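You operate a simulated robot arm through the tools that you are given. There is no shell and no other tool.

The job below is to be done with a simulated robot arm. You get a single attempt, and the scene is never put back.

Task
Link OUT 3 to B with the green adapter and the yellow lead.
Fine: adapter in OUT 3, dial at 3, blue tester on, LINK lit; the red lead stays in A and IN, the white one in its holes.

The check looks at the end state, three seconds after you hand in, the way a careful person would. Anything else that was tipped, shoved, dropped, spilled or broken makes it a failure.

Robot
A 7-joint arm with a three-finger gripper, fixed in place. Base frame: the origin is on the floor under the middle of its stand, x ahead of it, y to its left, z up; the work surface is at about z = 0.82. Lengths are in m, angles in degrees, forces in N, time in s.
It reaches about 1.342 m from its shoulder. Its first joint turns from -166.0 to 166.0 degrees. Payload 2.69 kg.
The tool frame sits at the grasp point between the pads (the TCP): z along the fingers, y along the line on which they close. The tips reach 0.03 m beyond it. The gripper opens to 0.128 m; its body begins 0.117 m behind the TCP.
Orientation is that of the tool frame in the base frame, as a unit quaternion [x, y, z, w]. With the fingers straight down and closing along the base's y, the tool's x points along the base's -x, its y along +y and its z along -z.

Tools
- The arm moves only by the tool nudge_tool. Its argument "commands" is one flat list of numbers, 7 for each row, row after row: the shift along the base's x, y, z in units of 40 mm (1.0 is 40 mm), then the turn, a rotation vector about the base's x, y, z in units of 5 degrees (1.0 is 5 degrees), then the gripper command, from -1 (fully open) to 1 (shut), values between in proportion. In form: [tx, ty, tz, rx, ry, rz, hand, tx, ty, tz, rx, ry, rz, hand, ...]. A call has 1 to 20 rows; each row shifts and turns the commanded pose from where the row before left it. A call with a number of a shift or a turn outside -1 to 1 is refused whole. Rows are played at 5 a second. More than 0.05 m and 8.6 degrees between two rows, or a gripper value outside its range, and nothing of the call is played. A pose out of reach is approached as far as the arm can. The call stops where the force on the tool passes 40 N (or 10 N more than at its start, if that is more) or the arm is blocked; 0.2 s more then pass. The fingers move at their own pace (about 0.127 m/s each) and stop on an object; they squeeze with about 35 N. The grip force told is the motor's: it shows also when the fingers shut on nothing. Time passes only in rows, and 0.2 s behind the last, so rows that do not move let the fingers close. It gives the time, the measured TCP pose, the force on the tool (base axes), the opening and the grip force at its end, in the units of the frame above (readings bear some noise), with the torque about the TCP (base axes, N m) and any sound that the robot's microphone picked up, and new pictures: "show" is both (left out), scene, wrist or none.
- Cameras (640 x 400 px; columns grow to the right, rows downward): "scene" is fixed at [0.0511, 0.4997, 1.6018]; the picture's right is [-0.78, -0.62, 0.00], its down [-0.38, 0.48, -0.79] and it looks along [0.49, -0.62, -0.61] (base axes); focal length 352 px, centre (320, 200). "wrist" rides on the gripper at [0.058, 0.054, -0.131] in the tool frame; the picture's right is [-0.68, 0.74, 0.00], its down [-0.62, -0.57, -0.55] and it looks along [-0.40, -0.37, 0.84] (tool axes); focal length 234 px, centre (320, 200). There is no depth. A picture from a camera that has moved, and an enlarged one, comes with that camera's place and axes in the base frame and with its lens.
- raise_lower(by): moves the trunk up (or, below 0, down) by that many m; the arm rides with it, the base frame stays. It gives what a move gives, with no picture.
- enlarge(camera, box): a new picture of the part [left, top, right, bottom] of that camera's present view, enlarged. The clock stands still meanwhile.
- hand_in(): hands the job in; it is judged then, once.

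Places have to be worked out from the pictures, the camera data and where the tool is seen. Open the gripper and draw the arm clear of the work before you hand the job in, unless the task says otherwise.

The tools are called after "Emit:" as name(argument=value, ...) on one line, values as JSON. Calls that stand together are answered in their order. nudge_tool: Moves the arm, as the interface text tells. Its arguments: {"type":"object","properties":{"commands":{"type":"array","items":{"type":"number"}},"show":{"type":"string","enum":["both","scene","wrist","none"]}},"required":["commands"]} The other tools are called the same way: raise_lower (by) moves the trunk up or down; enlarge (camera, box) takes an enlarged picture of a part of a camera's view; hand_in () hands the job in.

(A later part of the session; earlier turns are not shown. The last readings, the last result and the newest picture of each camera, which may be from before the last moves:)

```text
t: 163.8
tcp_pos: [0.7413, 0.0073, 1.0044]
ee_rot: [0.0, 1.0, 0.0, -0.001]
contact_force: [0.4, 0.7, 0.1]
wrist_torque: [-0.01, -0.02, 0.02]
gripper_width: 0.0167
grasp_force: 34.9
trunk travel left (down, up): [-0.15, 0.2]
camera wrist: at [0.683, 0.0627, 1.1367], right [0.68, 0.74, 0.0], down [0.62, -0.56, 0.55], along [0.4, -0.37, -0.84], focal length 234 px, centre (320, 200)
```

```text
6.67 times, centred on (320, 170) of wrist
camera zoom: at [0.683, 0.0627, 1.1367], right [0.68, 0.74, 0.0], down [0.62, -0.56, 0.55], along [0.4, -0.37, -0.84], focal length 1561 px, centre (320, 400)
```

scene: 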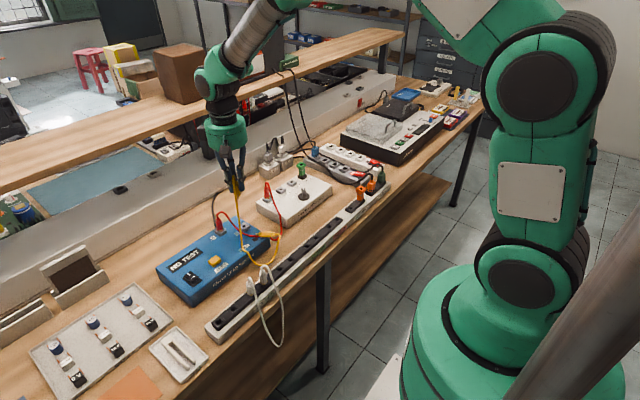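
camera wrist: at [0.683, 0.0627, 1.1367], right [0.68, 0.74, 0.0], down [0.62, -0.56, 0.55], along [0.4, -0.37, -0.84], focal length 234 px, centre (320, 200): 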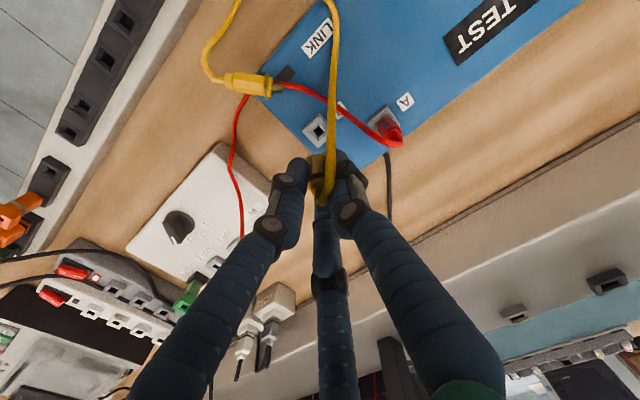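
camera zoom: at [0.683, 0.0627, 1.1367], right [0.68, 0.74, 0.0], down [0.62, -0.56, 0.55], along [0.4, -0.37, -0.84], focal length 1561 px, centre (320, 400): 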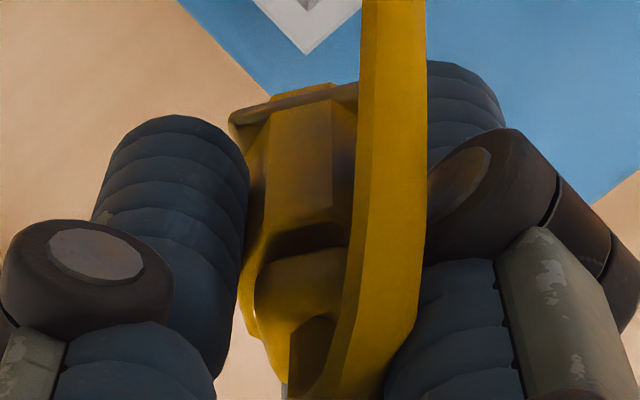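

The plug looks upright, but I want its yaw in the grip. I zoom strongly onto its lower end from the scene camera.

Emit:
enlarge(camera="scene", box=[238, 196, 258, 212])

Emit:
enlarge(camera="wrist", box=[300, 145, 340, 185])

Emit:
enlarge(camera="scene", box=[262, 228, 292, 248])

Emit:
enlarge(camera="scene", box=[262, 258, 286, 282])

```text
16.00 times, centred on (248, 204) of scene
camera zoom: at [0.0511, 0.4997, 1.6018], right [-0.78, -0.62, 0.0], down [-0.38, 0.48, -0.79], along [0.49, -0.62, -0.61], focal length 5627 px, centre (1472, 136)
```

zoom: 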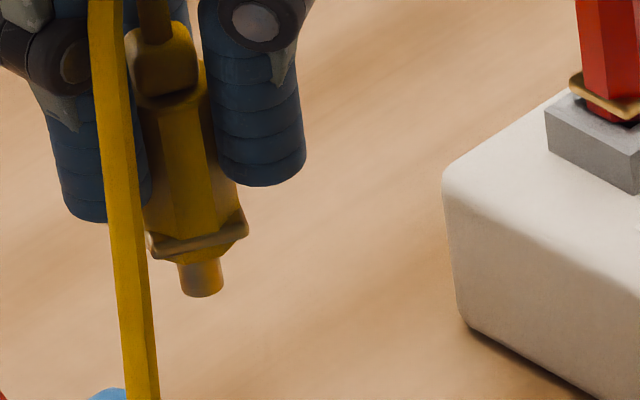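

```text
10.00 times, centred on (320, 165) of wrist
camera zoom: at [0.683, 0.0627, 1.1367], right [0.68, 0.74, 0.0], down [0.62, -0.56, 0.55], along [0.4, -0.37, -0.84], focal length 2342 px, centre (320, 550)
```

zoom: 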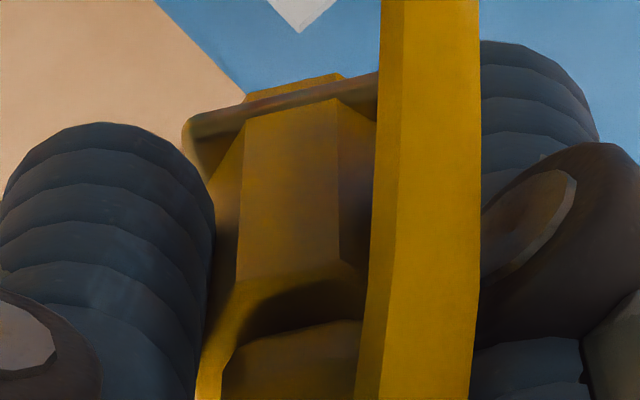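

```text
16.00 times, centred on (277, 238) of scene
camera zoom: at [0.0511, 0.4997, 1.6018], right [-0.78, -0.62, 0.0], down [-0.38, 0.48, -0.79], along [0.49, -0.62, -0.61], focal length 5627 px, centre (1008, -408)
```

zoom: 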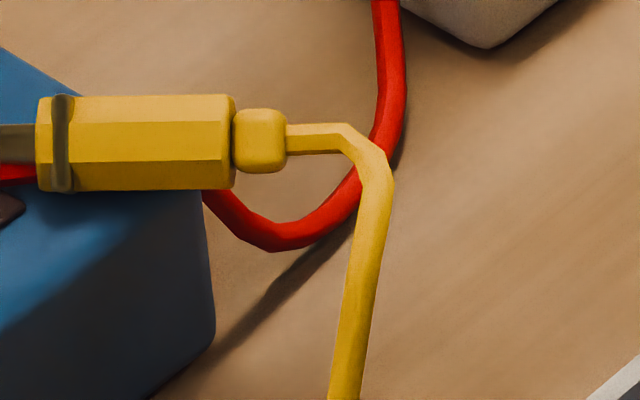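

```text
16.00 times, centred on (274, 270) of scene
camera zoom: at [0.0511, 0.4997, 1.6018], right [-0.78, -0.62, 0.0], down [-0.38, 0.48, -0.79], along [0.49, -0.62, -0.61], focal length 5627 px, centre (1056, -920)
```

zoom: 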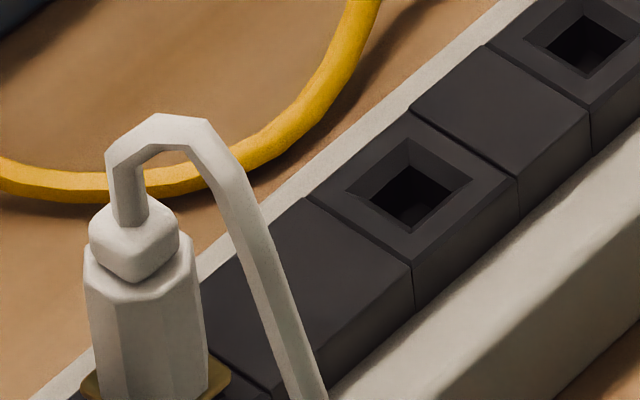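

Emit:
enlarge(camera="scene", box=[240, 206, 248, 214])

Emit:
enlarge(camera="scene", box=[258, 232, 268, 242])

Emit:
enlarge(camera="scene", box=[262, 268, 276, 282])

```text
16.00 times, centred on (244, 210) of scene
camera zoom: at [0.0511, 0.4997, 1.6018], right [-0.78, -0.62, 0.0], down [-0.38, 0.48, -0.79], along [0.49, -0.62, -0.61], focal length 5627 px, centre (1536, 40)
```

zoom: 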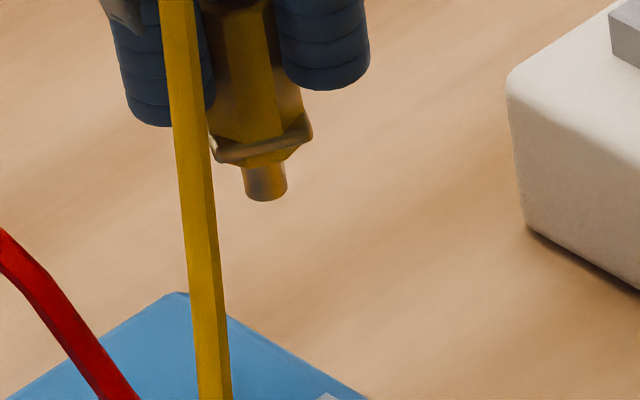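

```text
16.00 times, centred on (263, 237) of scene
camera zoom: at [0.0511, 0.4997, 1.6018], right [-0.78, -0.62, 0.0], down [-0.38, 0.48, -0.79], along [0.49, -0.62, -0.61], focal length 5627 px, centre (1232, -392)
```

zoom: 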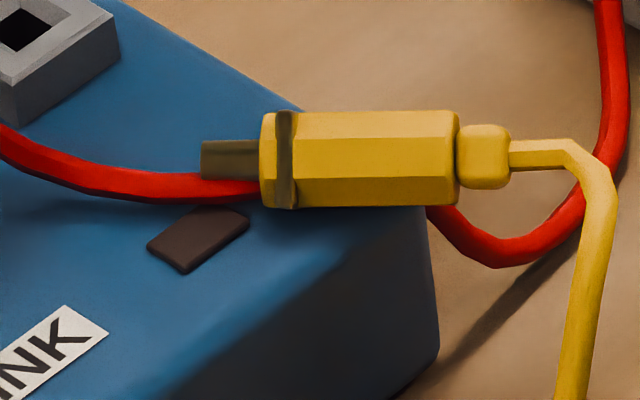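

```text
16.00 times, centred on (269, 275) of scene
camera zoom: at [0.0511, 0.4997, 1.6018], right [-0.78, -0.62, 0.0], down [-0.38, 0.48, -0.79], along [0.49, -0.62, -0.61], focal length 5627 px, centre (1136, -1000)
```

zoom: 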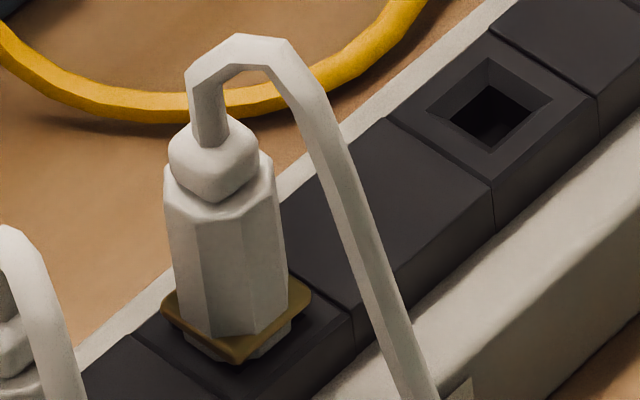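

Y2's square flange is rotated to about 63° (should be 0/90°), so I turn the tool +27° and verify.

Emit:
nudge_tool(commands=[0, 0, 0, 0, 0, 0.9, 1, 0, 0, 0, 0, 0, 0.9, 1, 0, 0, 0, 0, 0, 0.9, 1, 0, 0, 0, 0, 0, 0.9, 1, 0, 0, 0, 0, 0, 0.9, 1, 0, 0, 0, 0, 0, 0.9, 1, 0, 0, 0, 0, 0, 0, 1, 0, 0, 0, 0, 0, 0, 1], show="wrist")

Emit:
enlarge(camera="scene", box=[236, 196, 260, 220])

Emit:
enlarge(camera="wrist", box=[280, 100, 360, 180])

```text
t: 165.6
tcp_pos: [0.7395, 0.0099, 1.0043]
ee_rot: [-0.233, 0.972, -0.002, -0.001]
contact_force: [0.4, -0.3, -0.1]
wrist_torque: [0.02, 0.02, -0.01]
gripper_width: 0.0169
grasp_force: 34.9
trunk travel left (down, up): [-0.15, 0.2]
camera wrist: at [0.6638, 0.0312, 1.137], right [0.27, 0.96, 0.0], down [0.81, -0.22, 0.55], along [0.53, -0.15, -0.84], focal length 234 px, centre (320, 200)
```

wrist: 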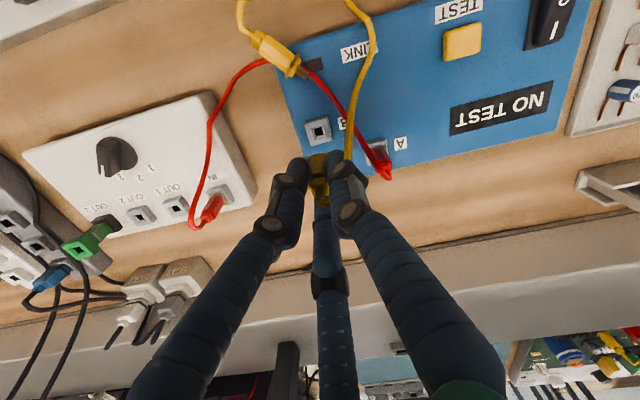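

```text
16.00 times, centred on (248, 208) of scene
camera zoom: at [0.0511, 0.4997, 1.6018], right [-0.78, -0.62, 0.0], down [-0.38, 0.48, -0.79], along [0.49, -0.62, -0.61], focal length 5627 px, centre (1472, 72)
```

zoom: 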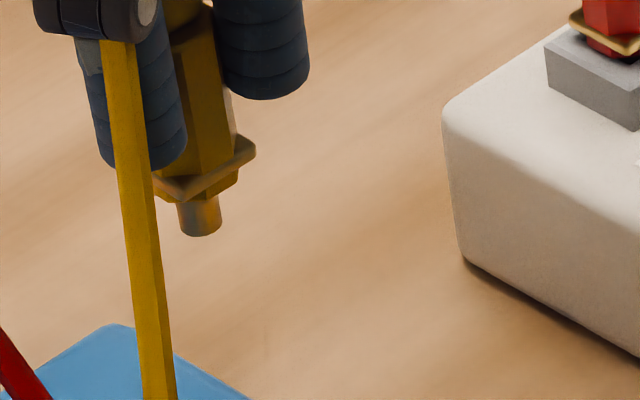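

```text
5.00 times, centred on (320, 140) of wrist
camera zoom: at [0.6638, 0.0312, 1.137], right [0.27, 0.96, 0.0], down [0.81, -0.22, 0.55], along [0.53, -0.15, -0.84], focal length 1171 px, centre (320, 500)
```

zoom: 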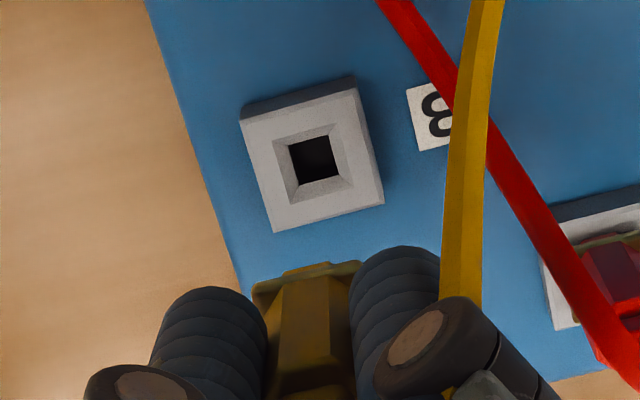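

Flange and socket edges now differ by only about 4°. I turn 3.5° more, apply half of the estimated offset, and descend to just above B.

Emit:
nudge_tool(commands=[0.02, -0.03, -0.4, 0, 0, 0.7, 1, 0, 0, -0.5, 0, 0, 0, 1, 0, 0, -0.5, 0, 0, 0, 1, 0, 0, 0, 0, 0, 0, 1, 0, 0, 0, 0, 0, 0, 1], show="wrist")

Emit:
enlarge(camera="scene", box=[233, 200, 263, 230])

Emit:
enlarge(camera="wrist", box=[280, 110, 360, 190])

```text
t: 166.8
tcp_pos: [0.7392, 0.011, 0.9487]
ee_rot: [-0.263, 0.965, -0.002, -0.002]
contact_force: [0.0, 0.8, -0.3]
wrist_torque: [0.05, -0.02, 0.0]
gripper_width: 0.0167
grasp_force: 35.0
trunk travel left (down, up): [-0.15, 0.2]
camera wrist: at [0.6617, 0.0272, 1.0814], right [0.21, 0.98, 0.0], down [0.82, -0.17, 0.55], along [0.54, -0.12, -0.84], focal length 234 px, centre (320, 200)
```

wrist: 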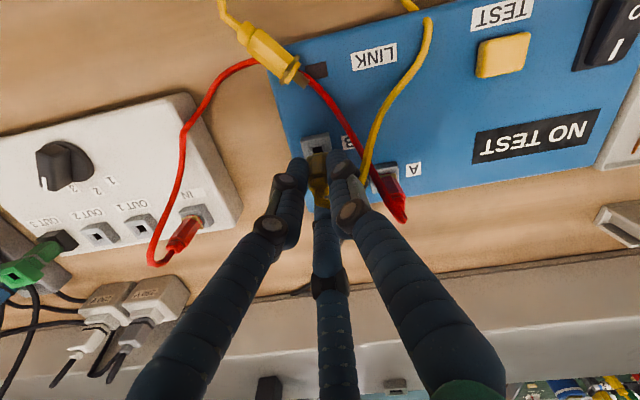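

```text
13.33 times, centred on (248, 215) of scene
camera zoom: at [0.0511, 0.4997, 1.6018], right [-0.78, -0.62, 0.0], down [-0.38, 0.48, -0.79], along [0.49, -0.62, -0.61], focal length 4689 px, centre (1280, 0)
```

zoom: 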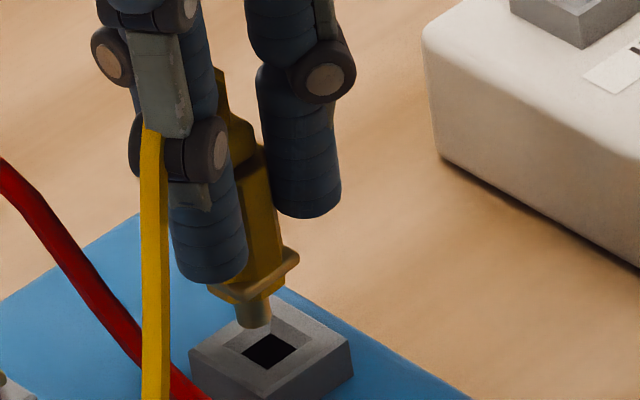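

```text
5.00 times, centred on (320, 150) of wrist
camera zoom: at [0.6617, 0.0272, 1.0814], right [0.21, 0.98, 0.0], down [0.82, -0.17, 0.55], along [0.54, -0.12, -0.84], focal length 1171 px, centre (320, 450)
```

zoom: 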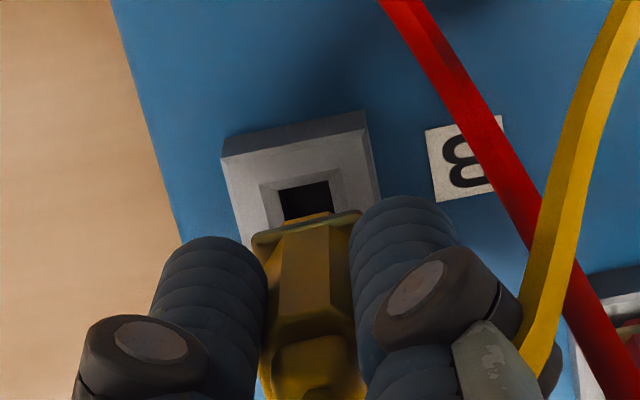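

Wrist and scene estimates agree within a few mm. I shift −3 mm in y and touch down gently to read the contact forces, as worked with the adapter.

Emit:
nudge_tool(commands=[0.01, -0.075, -0.1, 0, 0, 0, 1, 0, 0, -0.05, 0, 0, 0, 1, 0, 0, -0.05, 0, 0, 0, 1, 0, 0, -0.05, 0, 0, 0, 1, 0, 0, -0.05, 0, 0, 0, 1, 0, 0, 0, 0, 0, 0, 1], show="none")

Emit:
enlarge(camera="scene", box=[233, 205, 263, 235])

```text
t: 168.2
tcp_pos: [0.7398, 0.0053, 0.9398]
ee_rot: [-0.263, 0.965, -0.002, 0.001]
contact_force: [-8.5, 5.1, 22.0]
wrist_torque: [0.23, 0.39, 0.01]
gripper_width: 0.0164
grasp_force: 35.3
trunk travel left (down, up): [-0.15, 0.2]
```

```text
13.33 times, centred on (248, 220) of scene
camera zoom: at [0.0511, 0.4997, 1.6018], right [-0.78, -0.62, 0.0], down [-0.38, 0.48, -0.79], along [0.49, -0.62, -0.61], focal length 4689 px, centre (1280, -67)
```

zoom: 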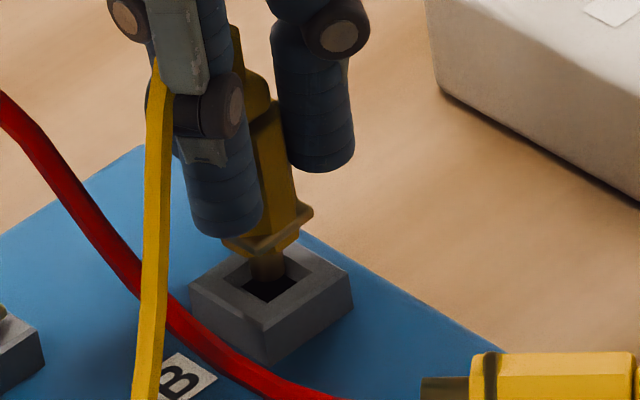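

Contact at z≈0.940 with the chamfer pushing toward −x, +y, matching the picture (prong at the far side of the hole). I lift slightly, shift (−1.6, +1.2) mm and try again.

Emit:
nudge_tool(commands=[0, 0, 0.06, 0, 0, 0, 1, -0.04, 0.03, 0, 0, 0, 0, 1, 0, 0, -0.04, 0, 0, 0, 1, 0, 0, -0.04, 0, 0, 0, 1, 0, 0, 0, 0, 0, 0, 1], show="none")

Emit:
enlarge(camera="scene", box=[233, 205, 263, 235])

```text
t: 169.4
tcp_pos: [0.738, 0.0071, 0.9345]
ee_rot: [-0.263, 0.965, -0.002, -0.001]
contact_force: [0.2, 9.4, 3.3]
wrist_torque: [0.52, 0.02, 0.01]
gripper_width: 0.0164
grasp_force: 34.6
trunk travel left (down, up): [-0.15, 0.2]
```

```text
13.33 times, centred on (248, 220) of scene
camera zoom: at [0.0511, 0.4997, 1.6018], right [-0.78, -0.62, 0.0], down [-0.38, 0.48, -0.79], along [0.49, -0.62, -0.61], focal length 4689 px, centre (1280, -67)
```

zoom: 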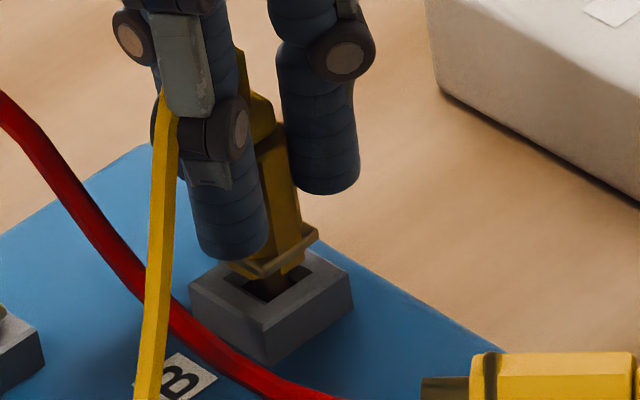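

The prong has entered (vertical force only 3 N); a +9 N y push says shift +1.2 mm in y. Then I continue down.

Emit:
nudge_tool(commands=[0, 0.03, 0, 0, 0, 0, 1, 0, 0, 0, 0, 0, 0, 1, 0, 0, -0.04, 0, 0, 0, 1, 0, 0, -0.04, 0, 0, 0, 1, 0, 0, 0, 0, 0, 0, 1], show="none")

Emit:
enlarge(camera="scene", box=[233, 205, 263, 235])

```text
t: 170.6
tcp_pos: [0.7383, 0.0073, 0.9333]
ee_rot: [-0.263, 0.965, -0.001, -0.001]
contact_force: [-5.3, 0.6, -2.2]
wrist_torque: [0.0, 0.31, -0.05]
gripper_width: 0.0166
grasp_force: 34.8
trunk travel left (down, up): [-0.15, 0.2]
```

```text
13.33 times, centred on (248, 220) of scene
camera zoom: at [0.0511, 0.4997, 1.6018], right [-0.78, -0.62, 0.0], down [-0.38, 0.48, -0.79], along [0.49, -0.62, -0.61], focal length 4689 px, centre (1280, -67)
```

zoom: 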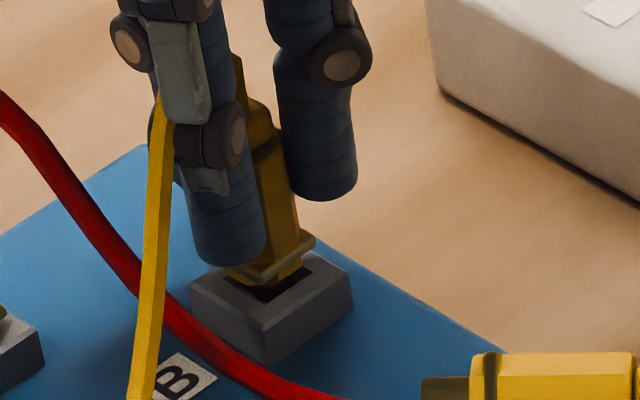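

Emit:
nudge_tool(commands=[-0.02, 0, 0, 0, 0, 0, 1, 0, 0, -0.05, 0, 0, 0, 1, 0, 0, -0.05, 0, 0, 0, 1, 0, 0, -0.05, 0, 0, 0, 1, 0, 0, 0, 0, 0, 0, 1], show="none")

Emit:
enlarge(camera="scene", box=[233, 205, 263, 235])

```text
t: 171.8
tcp_pos: [0.7398, 0.0062, 0.9294]
ee_rot: [-0.262, 0.965, -0.002, 0.001]
contact_force: [-4.2, 3.6, 18.3]
wrist_torque: [0.12, 0.16, 0.04]
gripper_width: 0.0166
grasp_force: 35.2
trunk travel left (down, up): [-0.15, 0.2]
```

```text
13.33 times, centred on (248, 220) of scene
camera zoom: at [0.0511, 0.4997, 1.6018], right [-0.78, -0.62, 0.0], down [-0.38, 0.48, -0.79], along [0.49, -0.62, -0.61], focal length 4689 px, centre (1280, -67)
```

zoom: 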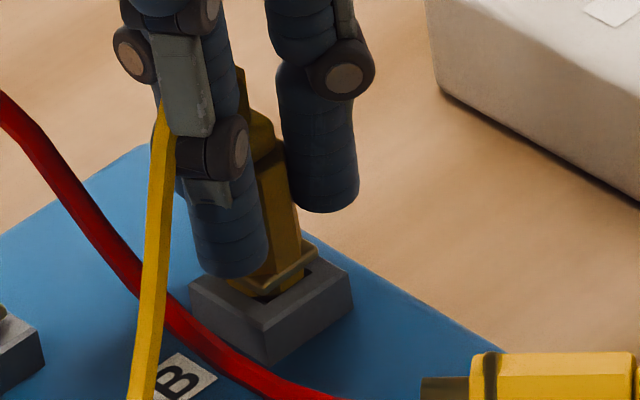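

It's at z≈0.929 with 18 N up and a small push toward −x, +y, with about 6–7 mm left. I shift slightly that way and continue.

Emit:
nudge_tool(commands=[-0.025, 0.02, 0, 0, 0, 0, 1, 0, 0, 0, 0, 0, 0, 1, 0, 0, -0.03, 0, 0, 0, 1, 0, 0, -0.03, 0, 0, 0, 1, 0, 0, 0, 0, 0, 0, 1], show="none")

```text
t: 173.0
tcp_pos: [0.7382, 0.0087, 0.9261]
ee_rot: [-0.263, 0.965, -0.002, 0.0]
contact_force: [7.8, -10.7, 37.6]
wrist_torque: [-0.38, -0.35, -0.03]
gripper_width: 0.0168
grasp_force: 35.2
trunk travel left (down, up): [-0.15, 0.2]
```

Emit:
nudge_tool(commands=[0.015, -0.015, 0.02, 0, 0, 0, 1, 0, 0, 0, 0, 0, 0, 1], show="wrist")

Emit:
enlarge(camera="scene", box=[233, 205, 263, 235])

Emit:
enlarge(camera="wrist", box=[280, 120, 360, 200])

```text
t: 173.6
tcp_pos: [0.7375, 0.0076, 0.926]
ee_rot: [-0.263, 0.965, -0.002, -0.001]
contact_force: [10.4, -4.1, 34.5]
wrist_torque: [-0.17, -0.38, -0.04]
gripper_width: 0.0166
grasp_force: 34.7
trunk travel left (down, up): [-0.15, 0.2]
camera wrist: at [0.661, 0.0253, 1.0583], right [0.21, 0.98, 0.0], down [0.82, -0.17, 0.55], along [0.54, -0.12, -0.84], focal length 234 px, centre (320, 200)
```

wrist: 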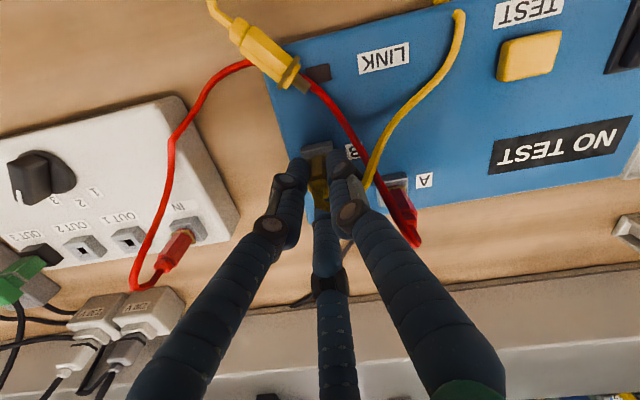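

```text
13.33 times, centred on (248, 220) of scene
camera zoom: at [0.0511, 0.4997, 1.6018], right [-0.78, -0.62, 0.0], down [-0.38, 0.48, -0.79], along [0.49, -0.62, -0.61], focal length 4689 px, centre (1280, -67)
```

zoom: 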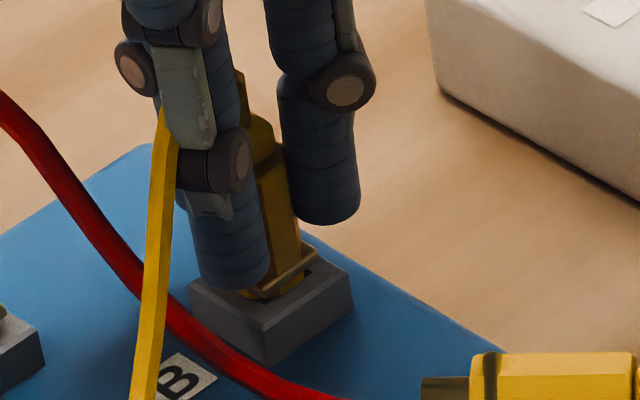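

```text
5.00 times, centred on (320, 160) of wrist
camera zoom: at [0.661, 0.0253, 1.0583], right [0.21, 0.98, 0.0], down [0.82, -0.17, 0.55], along [0.54, -0.12, -0.84], focal length 1171 px, centre (320, 400)
```

zoom: 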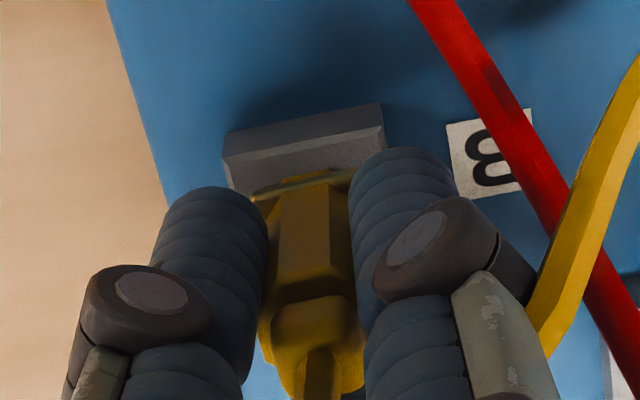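

Emit:
enlarge(camera="scene", box=[240, 216, 260, 236])

Emit:
enlarge(camera="wrist", box=[295, 140, 345, 190])

```text
16.00 times, centred on (250, 226) of scene
camera zoom: at [0.0511, 0.4997, 1.6018], right [-0.78, -0.62, 0.0], down [-0.38, 0.48, -0.79], along [0.49, -0.62, -0.61], focal length 5627 px, centre (1440, -216)
```

zoom: 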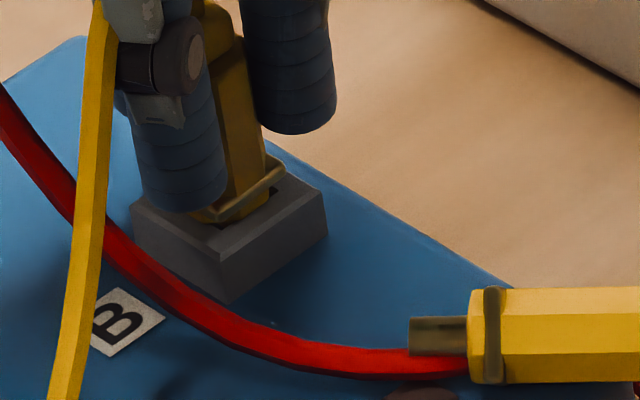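

```text
8.00 times, centred on (320, 165) of wrist
camera zoom: at [0.661, 0.0253, 1.0583], right [0.21, 0.98, 0.0], down [0.82, -0.17, 0.55], along [0.54, -0.12, -0.84], focal length 1873 px, centre (320, 480)
```

zoom: 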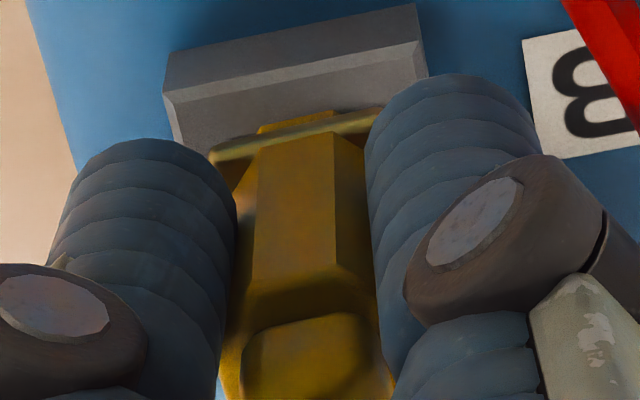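

The body bottom is within about 1–2 mm of the socket top. I relieve the side load (+0.6, −0.2 mm) and press slightly more to be sure it seats.

Emit:
nudge_tool(commands=[0.02, -0.006, 0, 0, 0, 0, 1, 0, 0, 0, 0, 0, 0, 1], show="none")

Emit:
nudge_tool(commands=[0, 0, -0.02, 0, 0, 0, 1, 0, 0, 0, 0, 0, 0, 1], show="none")

Emit:
enlarge(camera="scene", box=[240, 216, 260, 236])

```text
t: 174.2
tcp_pos: [0.7381, 0.0078, 0.9261]
ee_rot: [-0.263, 0.965, -0.002, -0.001]
contact_force: [7.5, -1.3, 37.4]
wrist_torque: [0.04, -0.25, 0.0]
gripper_width: 0.0167
grasp_force: 34.7
trunk travel left (down, up): [-0.15, 0.2]
```

```text
t: 174.8
tcp_pos: [0.7383, 0.0084, 0.9251]
ee_rot: [-0.262, 0.965, -0.002, 0.0]
contact_force: [8.7, -5.1, 36.5]
wrist_torque: [-0.19, -0.29, -0.02]
gripper_width: 0.0165
grasp_force: 34.8
trunk travel left (down, up): [-0.15, 0.2]
```

```text
16.00 times, centred on (250, 226) of scene
camera zoom: at [0.0511, 0.4997, 1.6018], right [-0.78, -0.62, 0.0], down [-0.38, 0.48, -0.79], along [0.49, -0.62, -0.61], focal length 5627 px, centre (1440, -216)
```

zoom: 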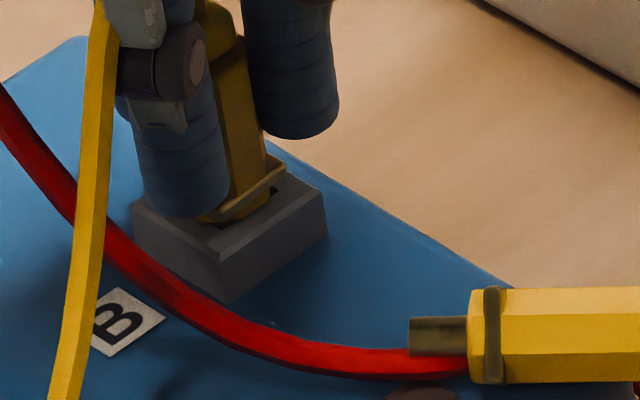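

The picture of the plug no longer changes when pressed: it's seated in B. I open the fingers modestly and rise straight up.

Emit:
nudge_tool(commands=[0, 0, 0.02, 0, 0, 0, 0.7, 0, 0, 0, 0, 0, 0, 0.53, 0, 0, 0, 0, 0, 0, 0.5, 0, 0, 0.15, 0, 0, 0, 0.5, 0, 0, 0.4, 0, 0, 0, 0.5, 0, 0, 0.7, 0, 0, 0, 0.5, 0, 0, 0.8, 0, 0, 0, 0.5, 0, 0, 0.8, 0, 0, 0, 0.5, 0, 0, 0, 0, 0, 0, 0.5], show="both")

Emit:
enlarge(camera="scene", box=[215, 200, 305, 270])

Emit:
enlarge(camera="wrist", box=[200, 60, 400, 220])

```text
t: 176.8
tcp_pos: [0.7397, 0.0084, 1.0392]
ee_rot: [-0.263, 0.965, -0.002, -0.001]
contact_force: [0.4, -0.1, -0.8]
wrist_torque: [-0.01, -0.02, 0.0]
gripper_width: 0.0318
grasp_force: 0.0
trunk travel left (down, up): [-0.15, 0.2]
camera wrist: at [0.662, 0.0264, 1.1707], right [0.21, 0.98, 0.0], down [0.82, -0.17, 0.55], along [0.54, -0.12, -0.84], focal length 234 px, centre (320, 200)
```

scene: 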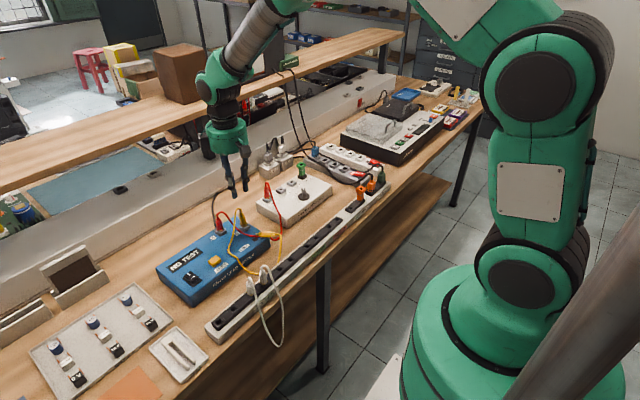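
wrist: 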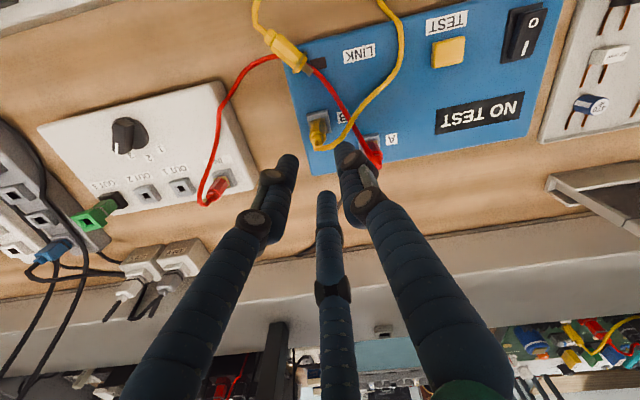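

```text
5.71 times, centred on (260, 235) of scene
camera zoom: at [0.0511, 0.4997, 1.6018], right [-0.78, -0.62, 0.0], down [-0.38, 0.48, -0.79], along [0.49, -0.62, -0.61], focal length 2010 px, centre (663, 0)
```

zoom: 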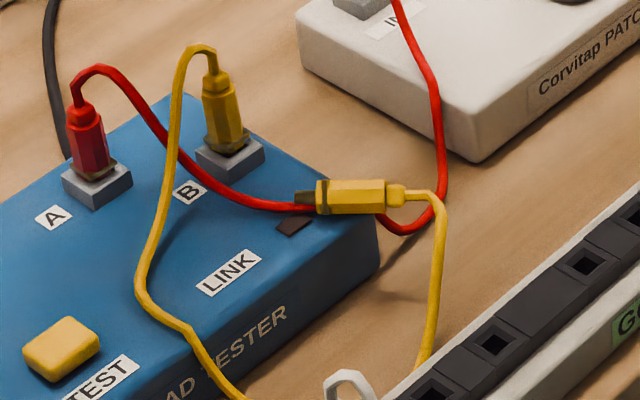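

```text
2.50 times, centred on (300, 140) of wrist
camera zoom: at [0.662, 0.0264, 1.1707], right [0.21, 0.98, 0.0], down [0.82, -0.17, 0.55], along [0.54, -0.12, -0.84], focal length 585 px, centre (370, 350)
```

zoom: 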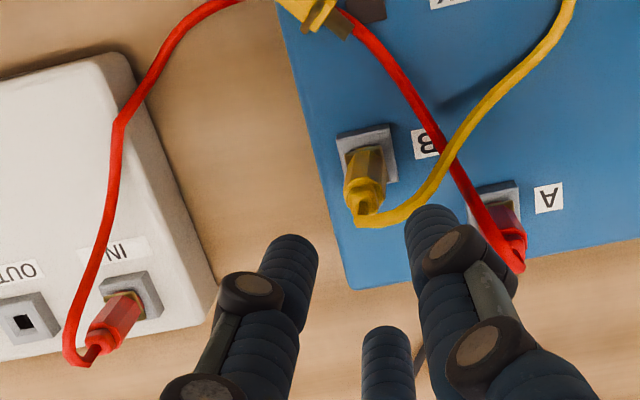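

Y2 is properly plugged into B. Now for Y1: it lies at azimuth ≈40° with its body overhanging the tester corner. I'll grasp it with the tool leaning 28° along its axis, so that later it can be tipped prong-down with a well-cleared tool; I first move to a hover point and take that orientation.

Emit:
nudge_tool(commands=[-0.6, -0.25, 0.1, 0, 0, 0.5, 0, -0.8, -0.35, 0, 0, 0, 0.5, 0, -0.8, -0.35, 0, 0, 0, 0.5, 0.2, -0.87, -0.35, 0, 0, 0, 0.46, 0.3, 0, 0, 0, 0.724, -0.854, 0, 0.375, 0, 0, 0, 0.724, -0.854, 0, 0.375, 0, 0, 0, 0.724, -0.854, 0, 0.375, 0, 0, 0, 0.724, -0.854, 0, 0.375, 0, 0, 0, 0.724, -0.854, 0, 0.375, 0, 0, 0, 0, 0, 0, 0.375, 0, 0, 0, 0, 0, 0, 0.375], show="both")

Emit:
enlarge(camera="wrist", box=[240, 90, 400, 230])

Emit:
enlarge(camera="scene", box=[235, 180, 315, 260])

```text
t: 179.2
tcp_pos: [0.6163, -0.0437, 1.0439]
ee_rot: [-0.335, 0.911, 0.082, 0.225]
contact_force: [-0.8, 0.5, -0.2]
wrist_torque: [-0.01, 0.01, -0.01]
gripper_width: 0.04
grasp_force: 0.0
trunk travel left (down, up): [-0.15, 0.2]
camera wrist: at [0.4961, -0.0755, 1.1335], right [-0.02, 0.95, 0.31], down [0.58, -0.24, 0.77], along [0.81, 0.2, -0.55], focal length 234 px, centre (320, 200)
```

scene: 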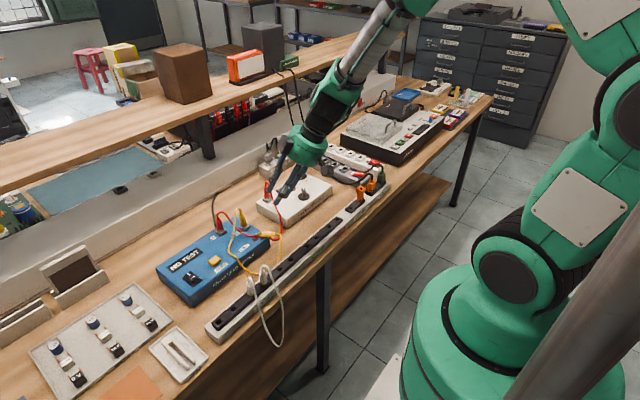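
wrist: 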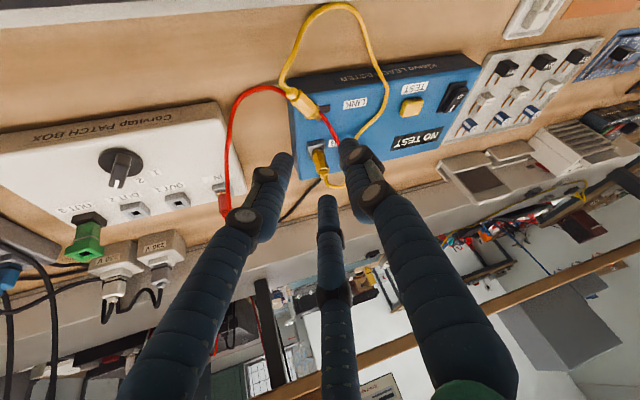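

```text
2.86 times, centred on (320, 160) of wrist
camera zoom: at [0.4961, -0.0755, 1.1335], right [-0.02, 0.95, 0.31], down [0.58, -0.24, 0.77], along [0.81, 0.2, -0.55], focal length 669 px, centre (320, 314)
```

zoom: 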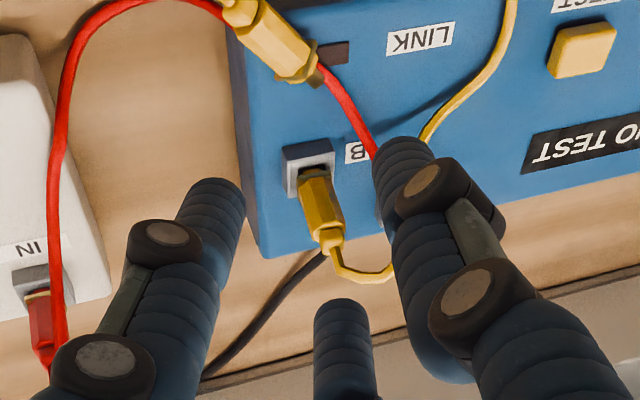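

```text
5.00 times, centred on (275, 220) of scene
camera zoom: at [0.0511, 0.4997, 1.6018], right [-0.78, -0.62, 0.0], down [-0.38, 0.48, -0.79], along [0.49, -0.62, -0.61], focal length 1758 px, centre (545, 100)
```

zoom: 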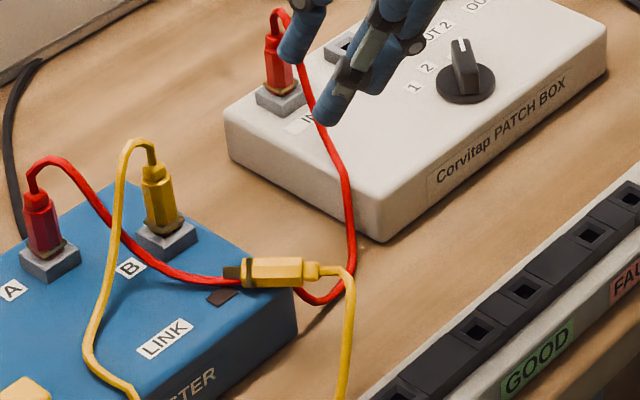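

The tool leans 28° along Y1's azimuth as intended. I go down to the pre-grasp point and advance halfway along the tool axis.

Emit:
nudge_tool(commands=[0, 0, -0.9, 0, 0, 0, 0.375, 0, 0, -0.9, 0, 0, 0, 0.375, 0.18, 0.15, -0.44, 0, 0, 0, 0.375, 0.18, 0.15, -0.44, 0, 0, 0, 0.375, 0, 0, 0, 0, 0, 0, 0.375], show="both")

Emit:
enlarge(camera="wrist", box=[260, 80, 380, 200])

Emit:
enlarge(camera="scene", box=[240, 200, 310, 260])

```text
t: 180.4
tcp_pos: [0.6313, -0.0343, 0.9361]
ee_rot: [-0.334, 0.911, 0.081, 0.227]
contact_force: [0.1, -1.2, -0.1]
wrist_torque: [0.03, 0.03, -0.02]
gripper_width: 0.0398
grasp_force: 0.1
trunk travel left (down, up): [-0.15, 0.2]
camera wrist: at [0.51, -0.0649, 1.0257], right [-0.02, 0.95, 0.31], down [0.58, -0.24, 0.77], along [0.81, 0.2, -0.55], focal length 234 px, centre (320, 200)
```

scene: 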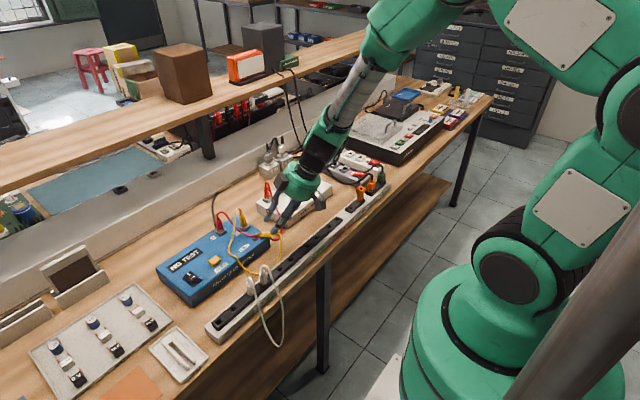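
wrist: 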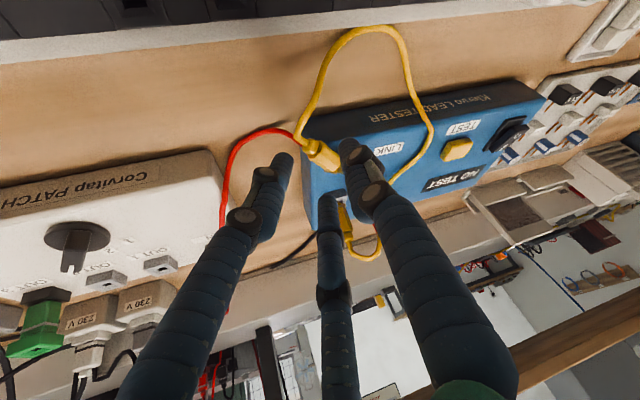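

```text
3.33 times, centred on (320, 140) of wrist
camera zoom: at [0.51, -0.0649, 1.0257], right [-0.02, 0.95, 0.31], down [0.58, -0.24, 0.77], along [0.81, 0.2, -0.55], focal length 781 px, centre (320, 400)
```

zoom: 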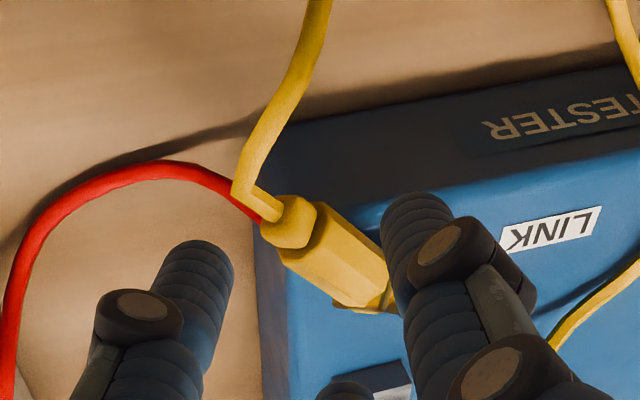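

```text
6.67 times, centred on (275, 230) of scene
camera zoom: at [0.0511, 0.4997, 1.6018], right [-0.78, -0.62, 0.0], down [-0.38, 0.48, -0.79], along [0.49, -0.62, -0.61], focal length 2345 px, centre (620, 0)
```

zoom: 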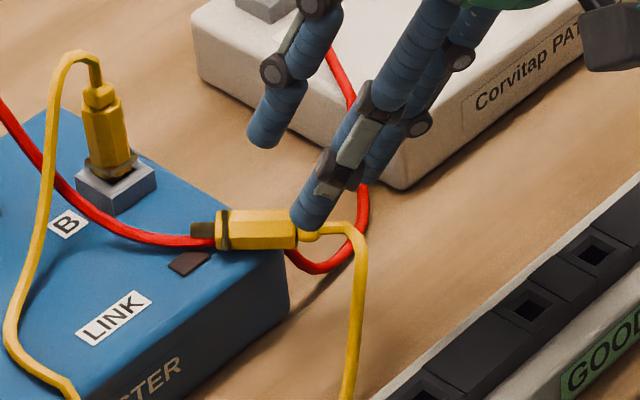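

The grip point should be about (16, 15, −33) mm further. I advance there in two steps and check before closing.

Emit:
nudge_tool(commands=[0.2, 0.185, -0.42, 0, 0, 0, 0.375, 0.2, 0.185, -0.42, 0, 0, 0, 0.375, 0, 0, 0, 0, 0, 0, 0.375], show="wrist")

Emit:
enlarge(camera="wrist", box=[260, 100, 380, 220])

Emit:
enlarge(camera="scene", box=[245, 205, 305, 255])

```text
t: 181.2
tcp_pos: [0.6473, -0.0198, 0.9031]
ee_rot: [-0.334, 0.912, 0.081, 0.226]
contact_force: [-0.1, 1.1, -0.2]
wrist_torque: [0.04, 0.03, -0.01]
gripper_width: 0.0398
grasp_force: 0.0
trunk travel left (down, up): [-0.15, 0.2]
camera wrist: at [0.526, -0.0505, 0.9924], right [-0.02, 0.95, 0.31], down [0.58, -0.24, 0.77], along [0.81, 0.2, -0.55], focal length 234 px, centre (320, 200)
```

wrist: 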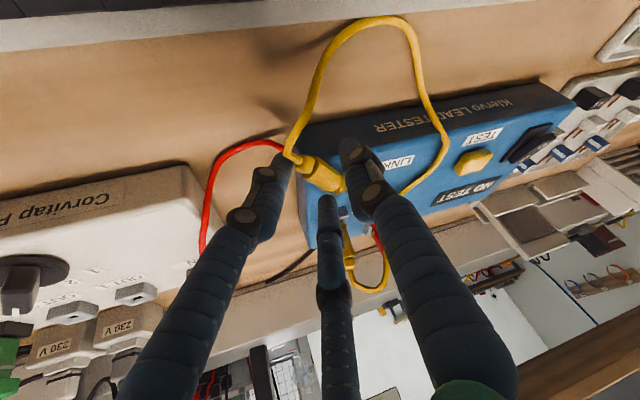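

```text
3.33 times, centred on (320, 160) of wrist
camera zoom: at [0.526, -0.0505, 0.9924], right [-0.02, 0.95, 0.31], down [0.58, -0.24, 0.77], along [0.81, 0.2, -0.55], focal length 781 px, centre (320, 333)
```

zoom: 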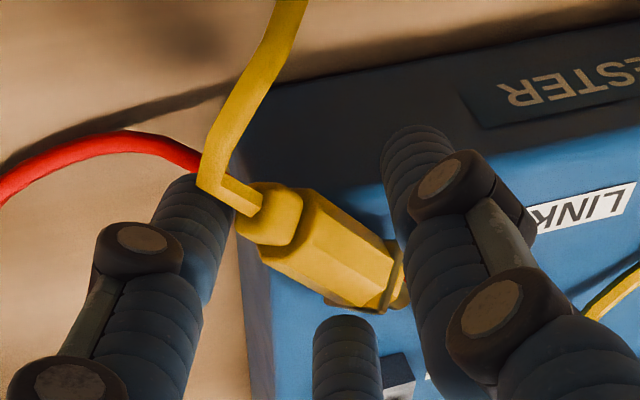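

```text
8.00 times, centred on (275, 230) of scene
camera zoom: at [0.0511, 0.4997, 1.6018], right [-0.78, -0.62, 0.0], down [-0.38, 0.48, -0.79], along [0.49, -0.62, -0.61], focal length 2814 px, centre (680, -40)
```

zoom: 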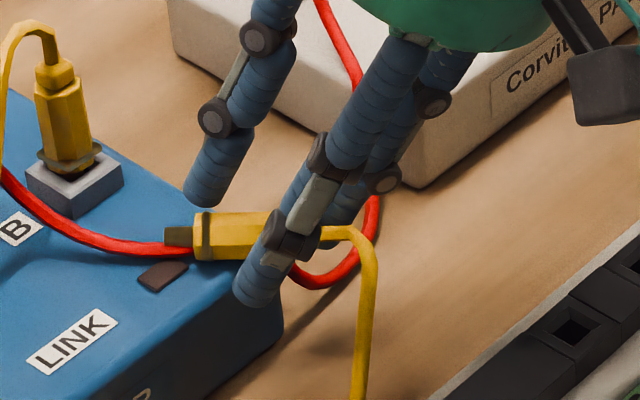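

The finger crossing point now lies on the plug body, about 8 mm from its collar end, with no contact forces. I close gradually.

Emit:
nudge_tool(commands=[0, 0, 0, 0, 0, 0, 0.5, 0, 0, 0, 0, 0, 0, 0.6, 0, 0, 0, 0, 0, 0, 0.7, 0, 0, 0, 0, 0, 0, 0.85, 0, 0, 0, 0, 0, 0, 1, 0, 0, 0, 0, 0, 0, 1], show="wrist")

Emit:
enlarge(camera="wrist", box=[260, 100, 380, 220])

Emit:
enlarge(camera="scene", box=[245, 205, 305, 255])

```text
t: 182.6
tcp_pos: [0.6463, -0.0191, 0.9032]
ee_rot: [-0.334, 0.912, 0.081, 0.226]
contact_force: [-0.2, 0.5, 1.2]
wrist_torque: [0.02, -0.05, 0.03]
gripper_width: 0.0241
grasp_force: 34.8
trunk travel left (down, up): [-0.15, 0.2]
camera wrist: at [0.5256, -0.0506, 0.9928], right [-0.02, 0.95, 0.31], down [0.58, -0.24, 0.77], along [0.81, 0.2, -0.55], focal length 234 px, centre (320, 200)
```

wrist: 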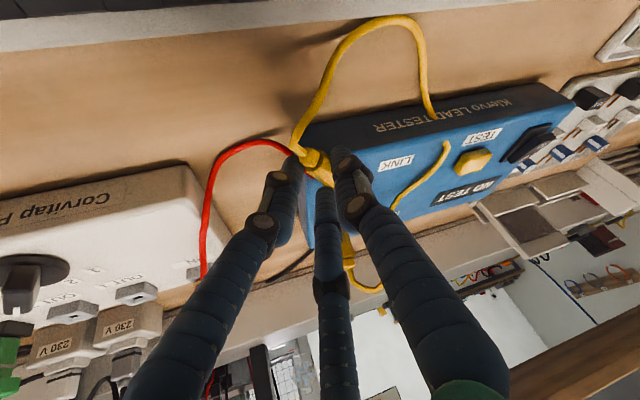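

```text
3.33 times, centred on (320, 160) of wrist
camera zoom: at [0.5256, -0.0506, 0.9928], right [-0.02, 0.95, 0.31], down [0.58, -0.24, 0.77], along [0.81, 0.2, -0.55], focal length 781 px, centre (320, 333)
```

zoom: 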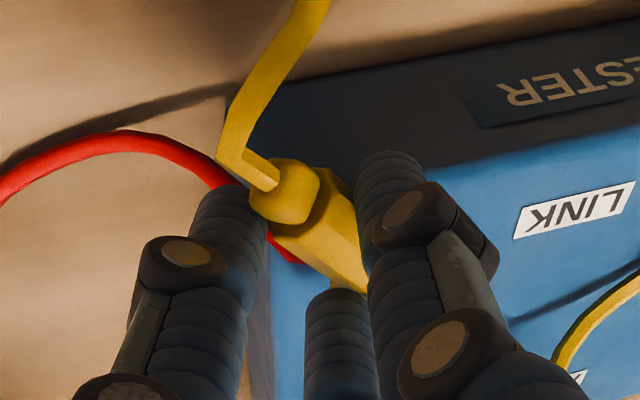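

```text
8.00 times, centred on (275, 230) of scene
camera zoom: at [0.0511, 0.4997, 1.6018], right [-0.78, -0.62, 0.0], down [-0.38, 0.48, -0.79], along [0.49, -0.62, -0.61], focal length 2814 px, centre (680, -40)
```

zoom: 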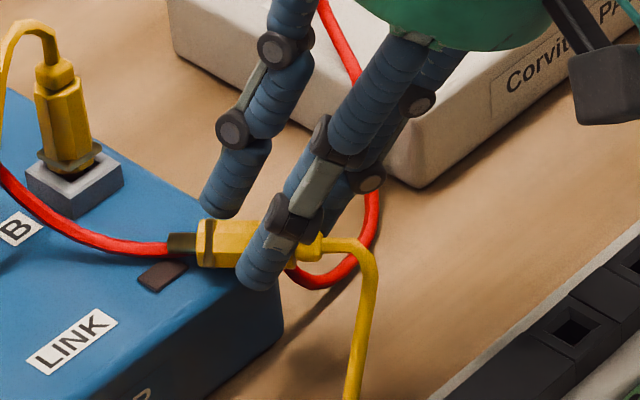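

The grip is firm (24 mm, 35 N, no net force). I lift straight up and measure how the plug sits in the fingers.

Emit:
nudge_tool(commands=[0, 0, 0.2, 0, 0, 0, 1, 0, 0, 0.5, 0, 0, 0, 1, 0, 0, 0.8, 0, 0, 0, 1, 0, 0, 0.8, 0, 0, 0, 1, 0, 0, 0.7, 0, 0, 0, 1, 0, 0, 0, 0, 0, 0, 1], show="both")

Emit:
enlarge(camera="wrist", box=[280, 120, 360, 200])

Emit:
enlarge(camera="scene", box=[245, 180, 305, 230])

```text
t: 184.0
tcp_pos: [0.6466, -0.0185, 1.0234]
ee_rot: [-0.334, 0.911, 0.081, 0.226]
contact_force: [-1.0, -0.3, -1.0]
wrist_torque: [0.0, -0.01, 0.0]
gripper_width: 0.0242
grasp_force: 34.8
trunk travel left (down, up): [-0.15, 0.2]
camera wrist: at [0.5248, -0.05, 1.1127], right [-0.02, 0.95, 0.31], down [0.58, -0.24, 0.77], along [0.81, 0.2, -0.55], focal length 234 px, centre (320, 200)
```

scene: 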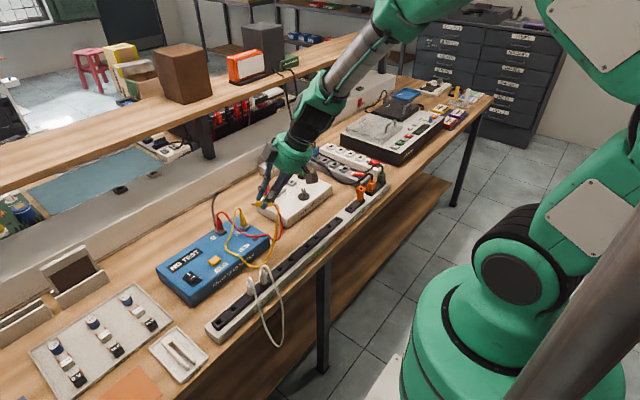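
wrist: 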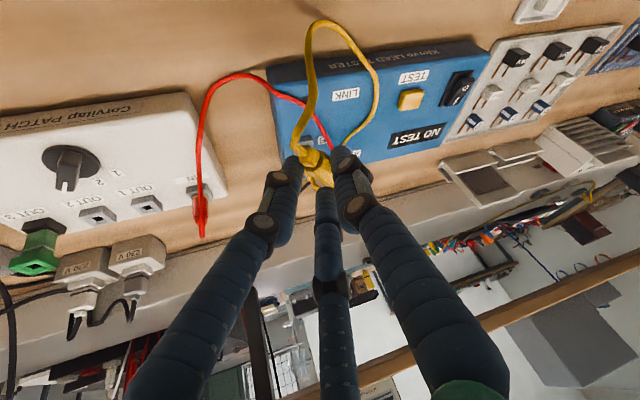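

```text
5.00 times, centred on (320, 160) of wrist
camera zoom: at [0.5248, -0.05, 1.1127], right [-0.02, 0.95, 0.31], down [0.58, -0.24, 0.77], along [0.81, 0.2, -0.55], focal length 1171 px, centre (320, 400)
```

zoom: 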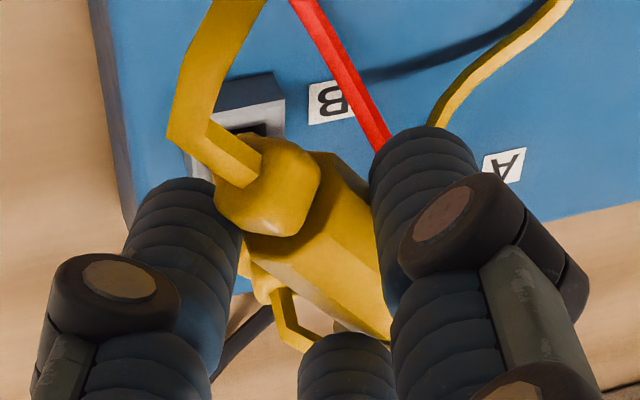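

```text
8.00 times, centred on (275, 205) of scene
camera zoom: at [0.0511, 0.4997, 1.6018], right [-0.78, -0.62, 0.0], down [-0.38, 0.48, -0.79], along [0.49, -0.62, -0.61], focal length 2814 px, centre (680, 160)
```

zoom: 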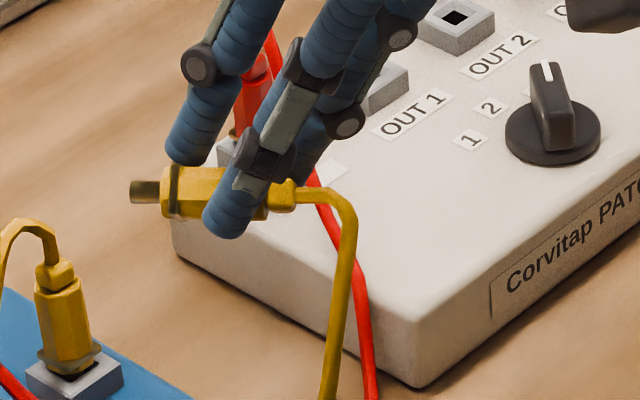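

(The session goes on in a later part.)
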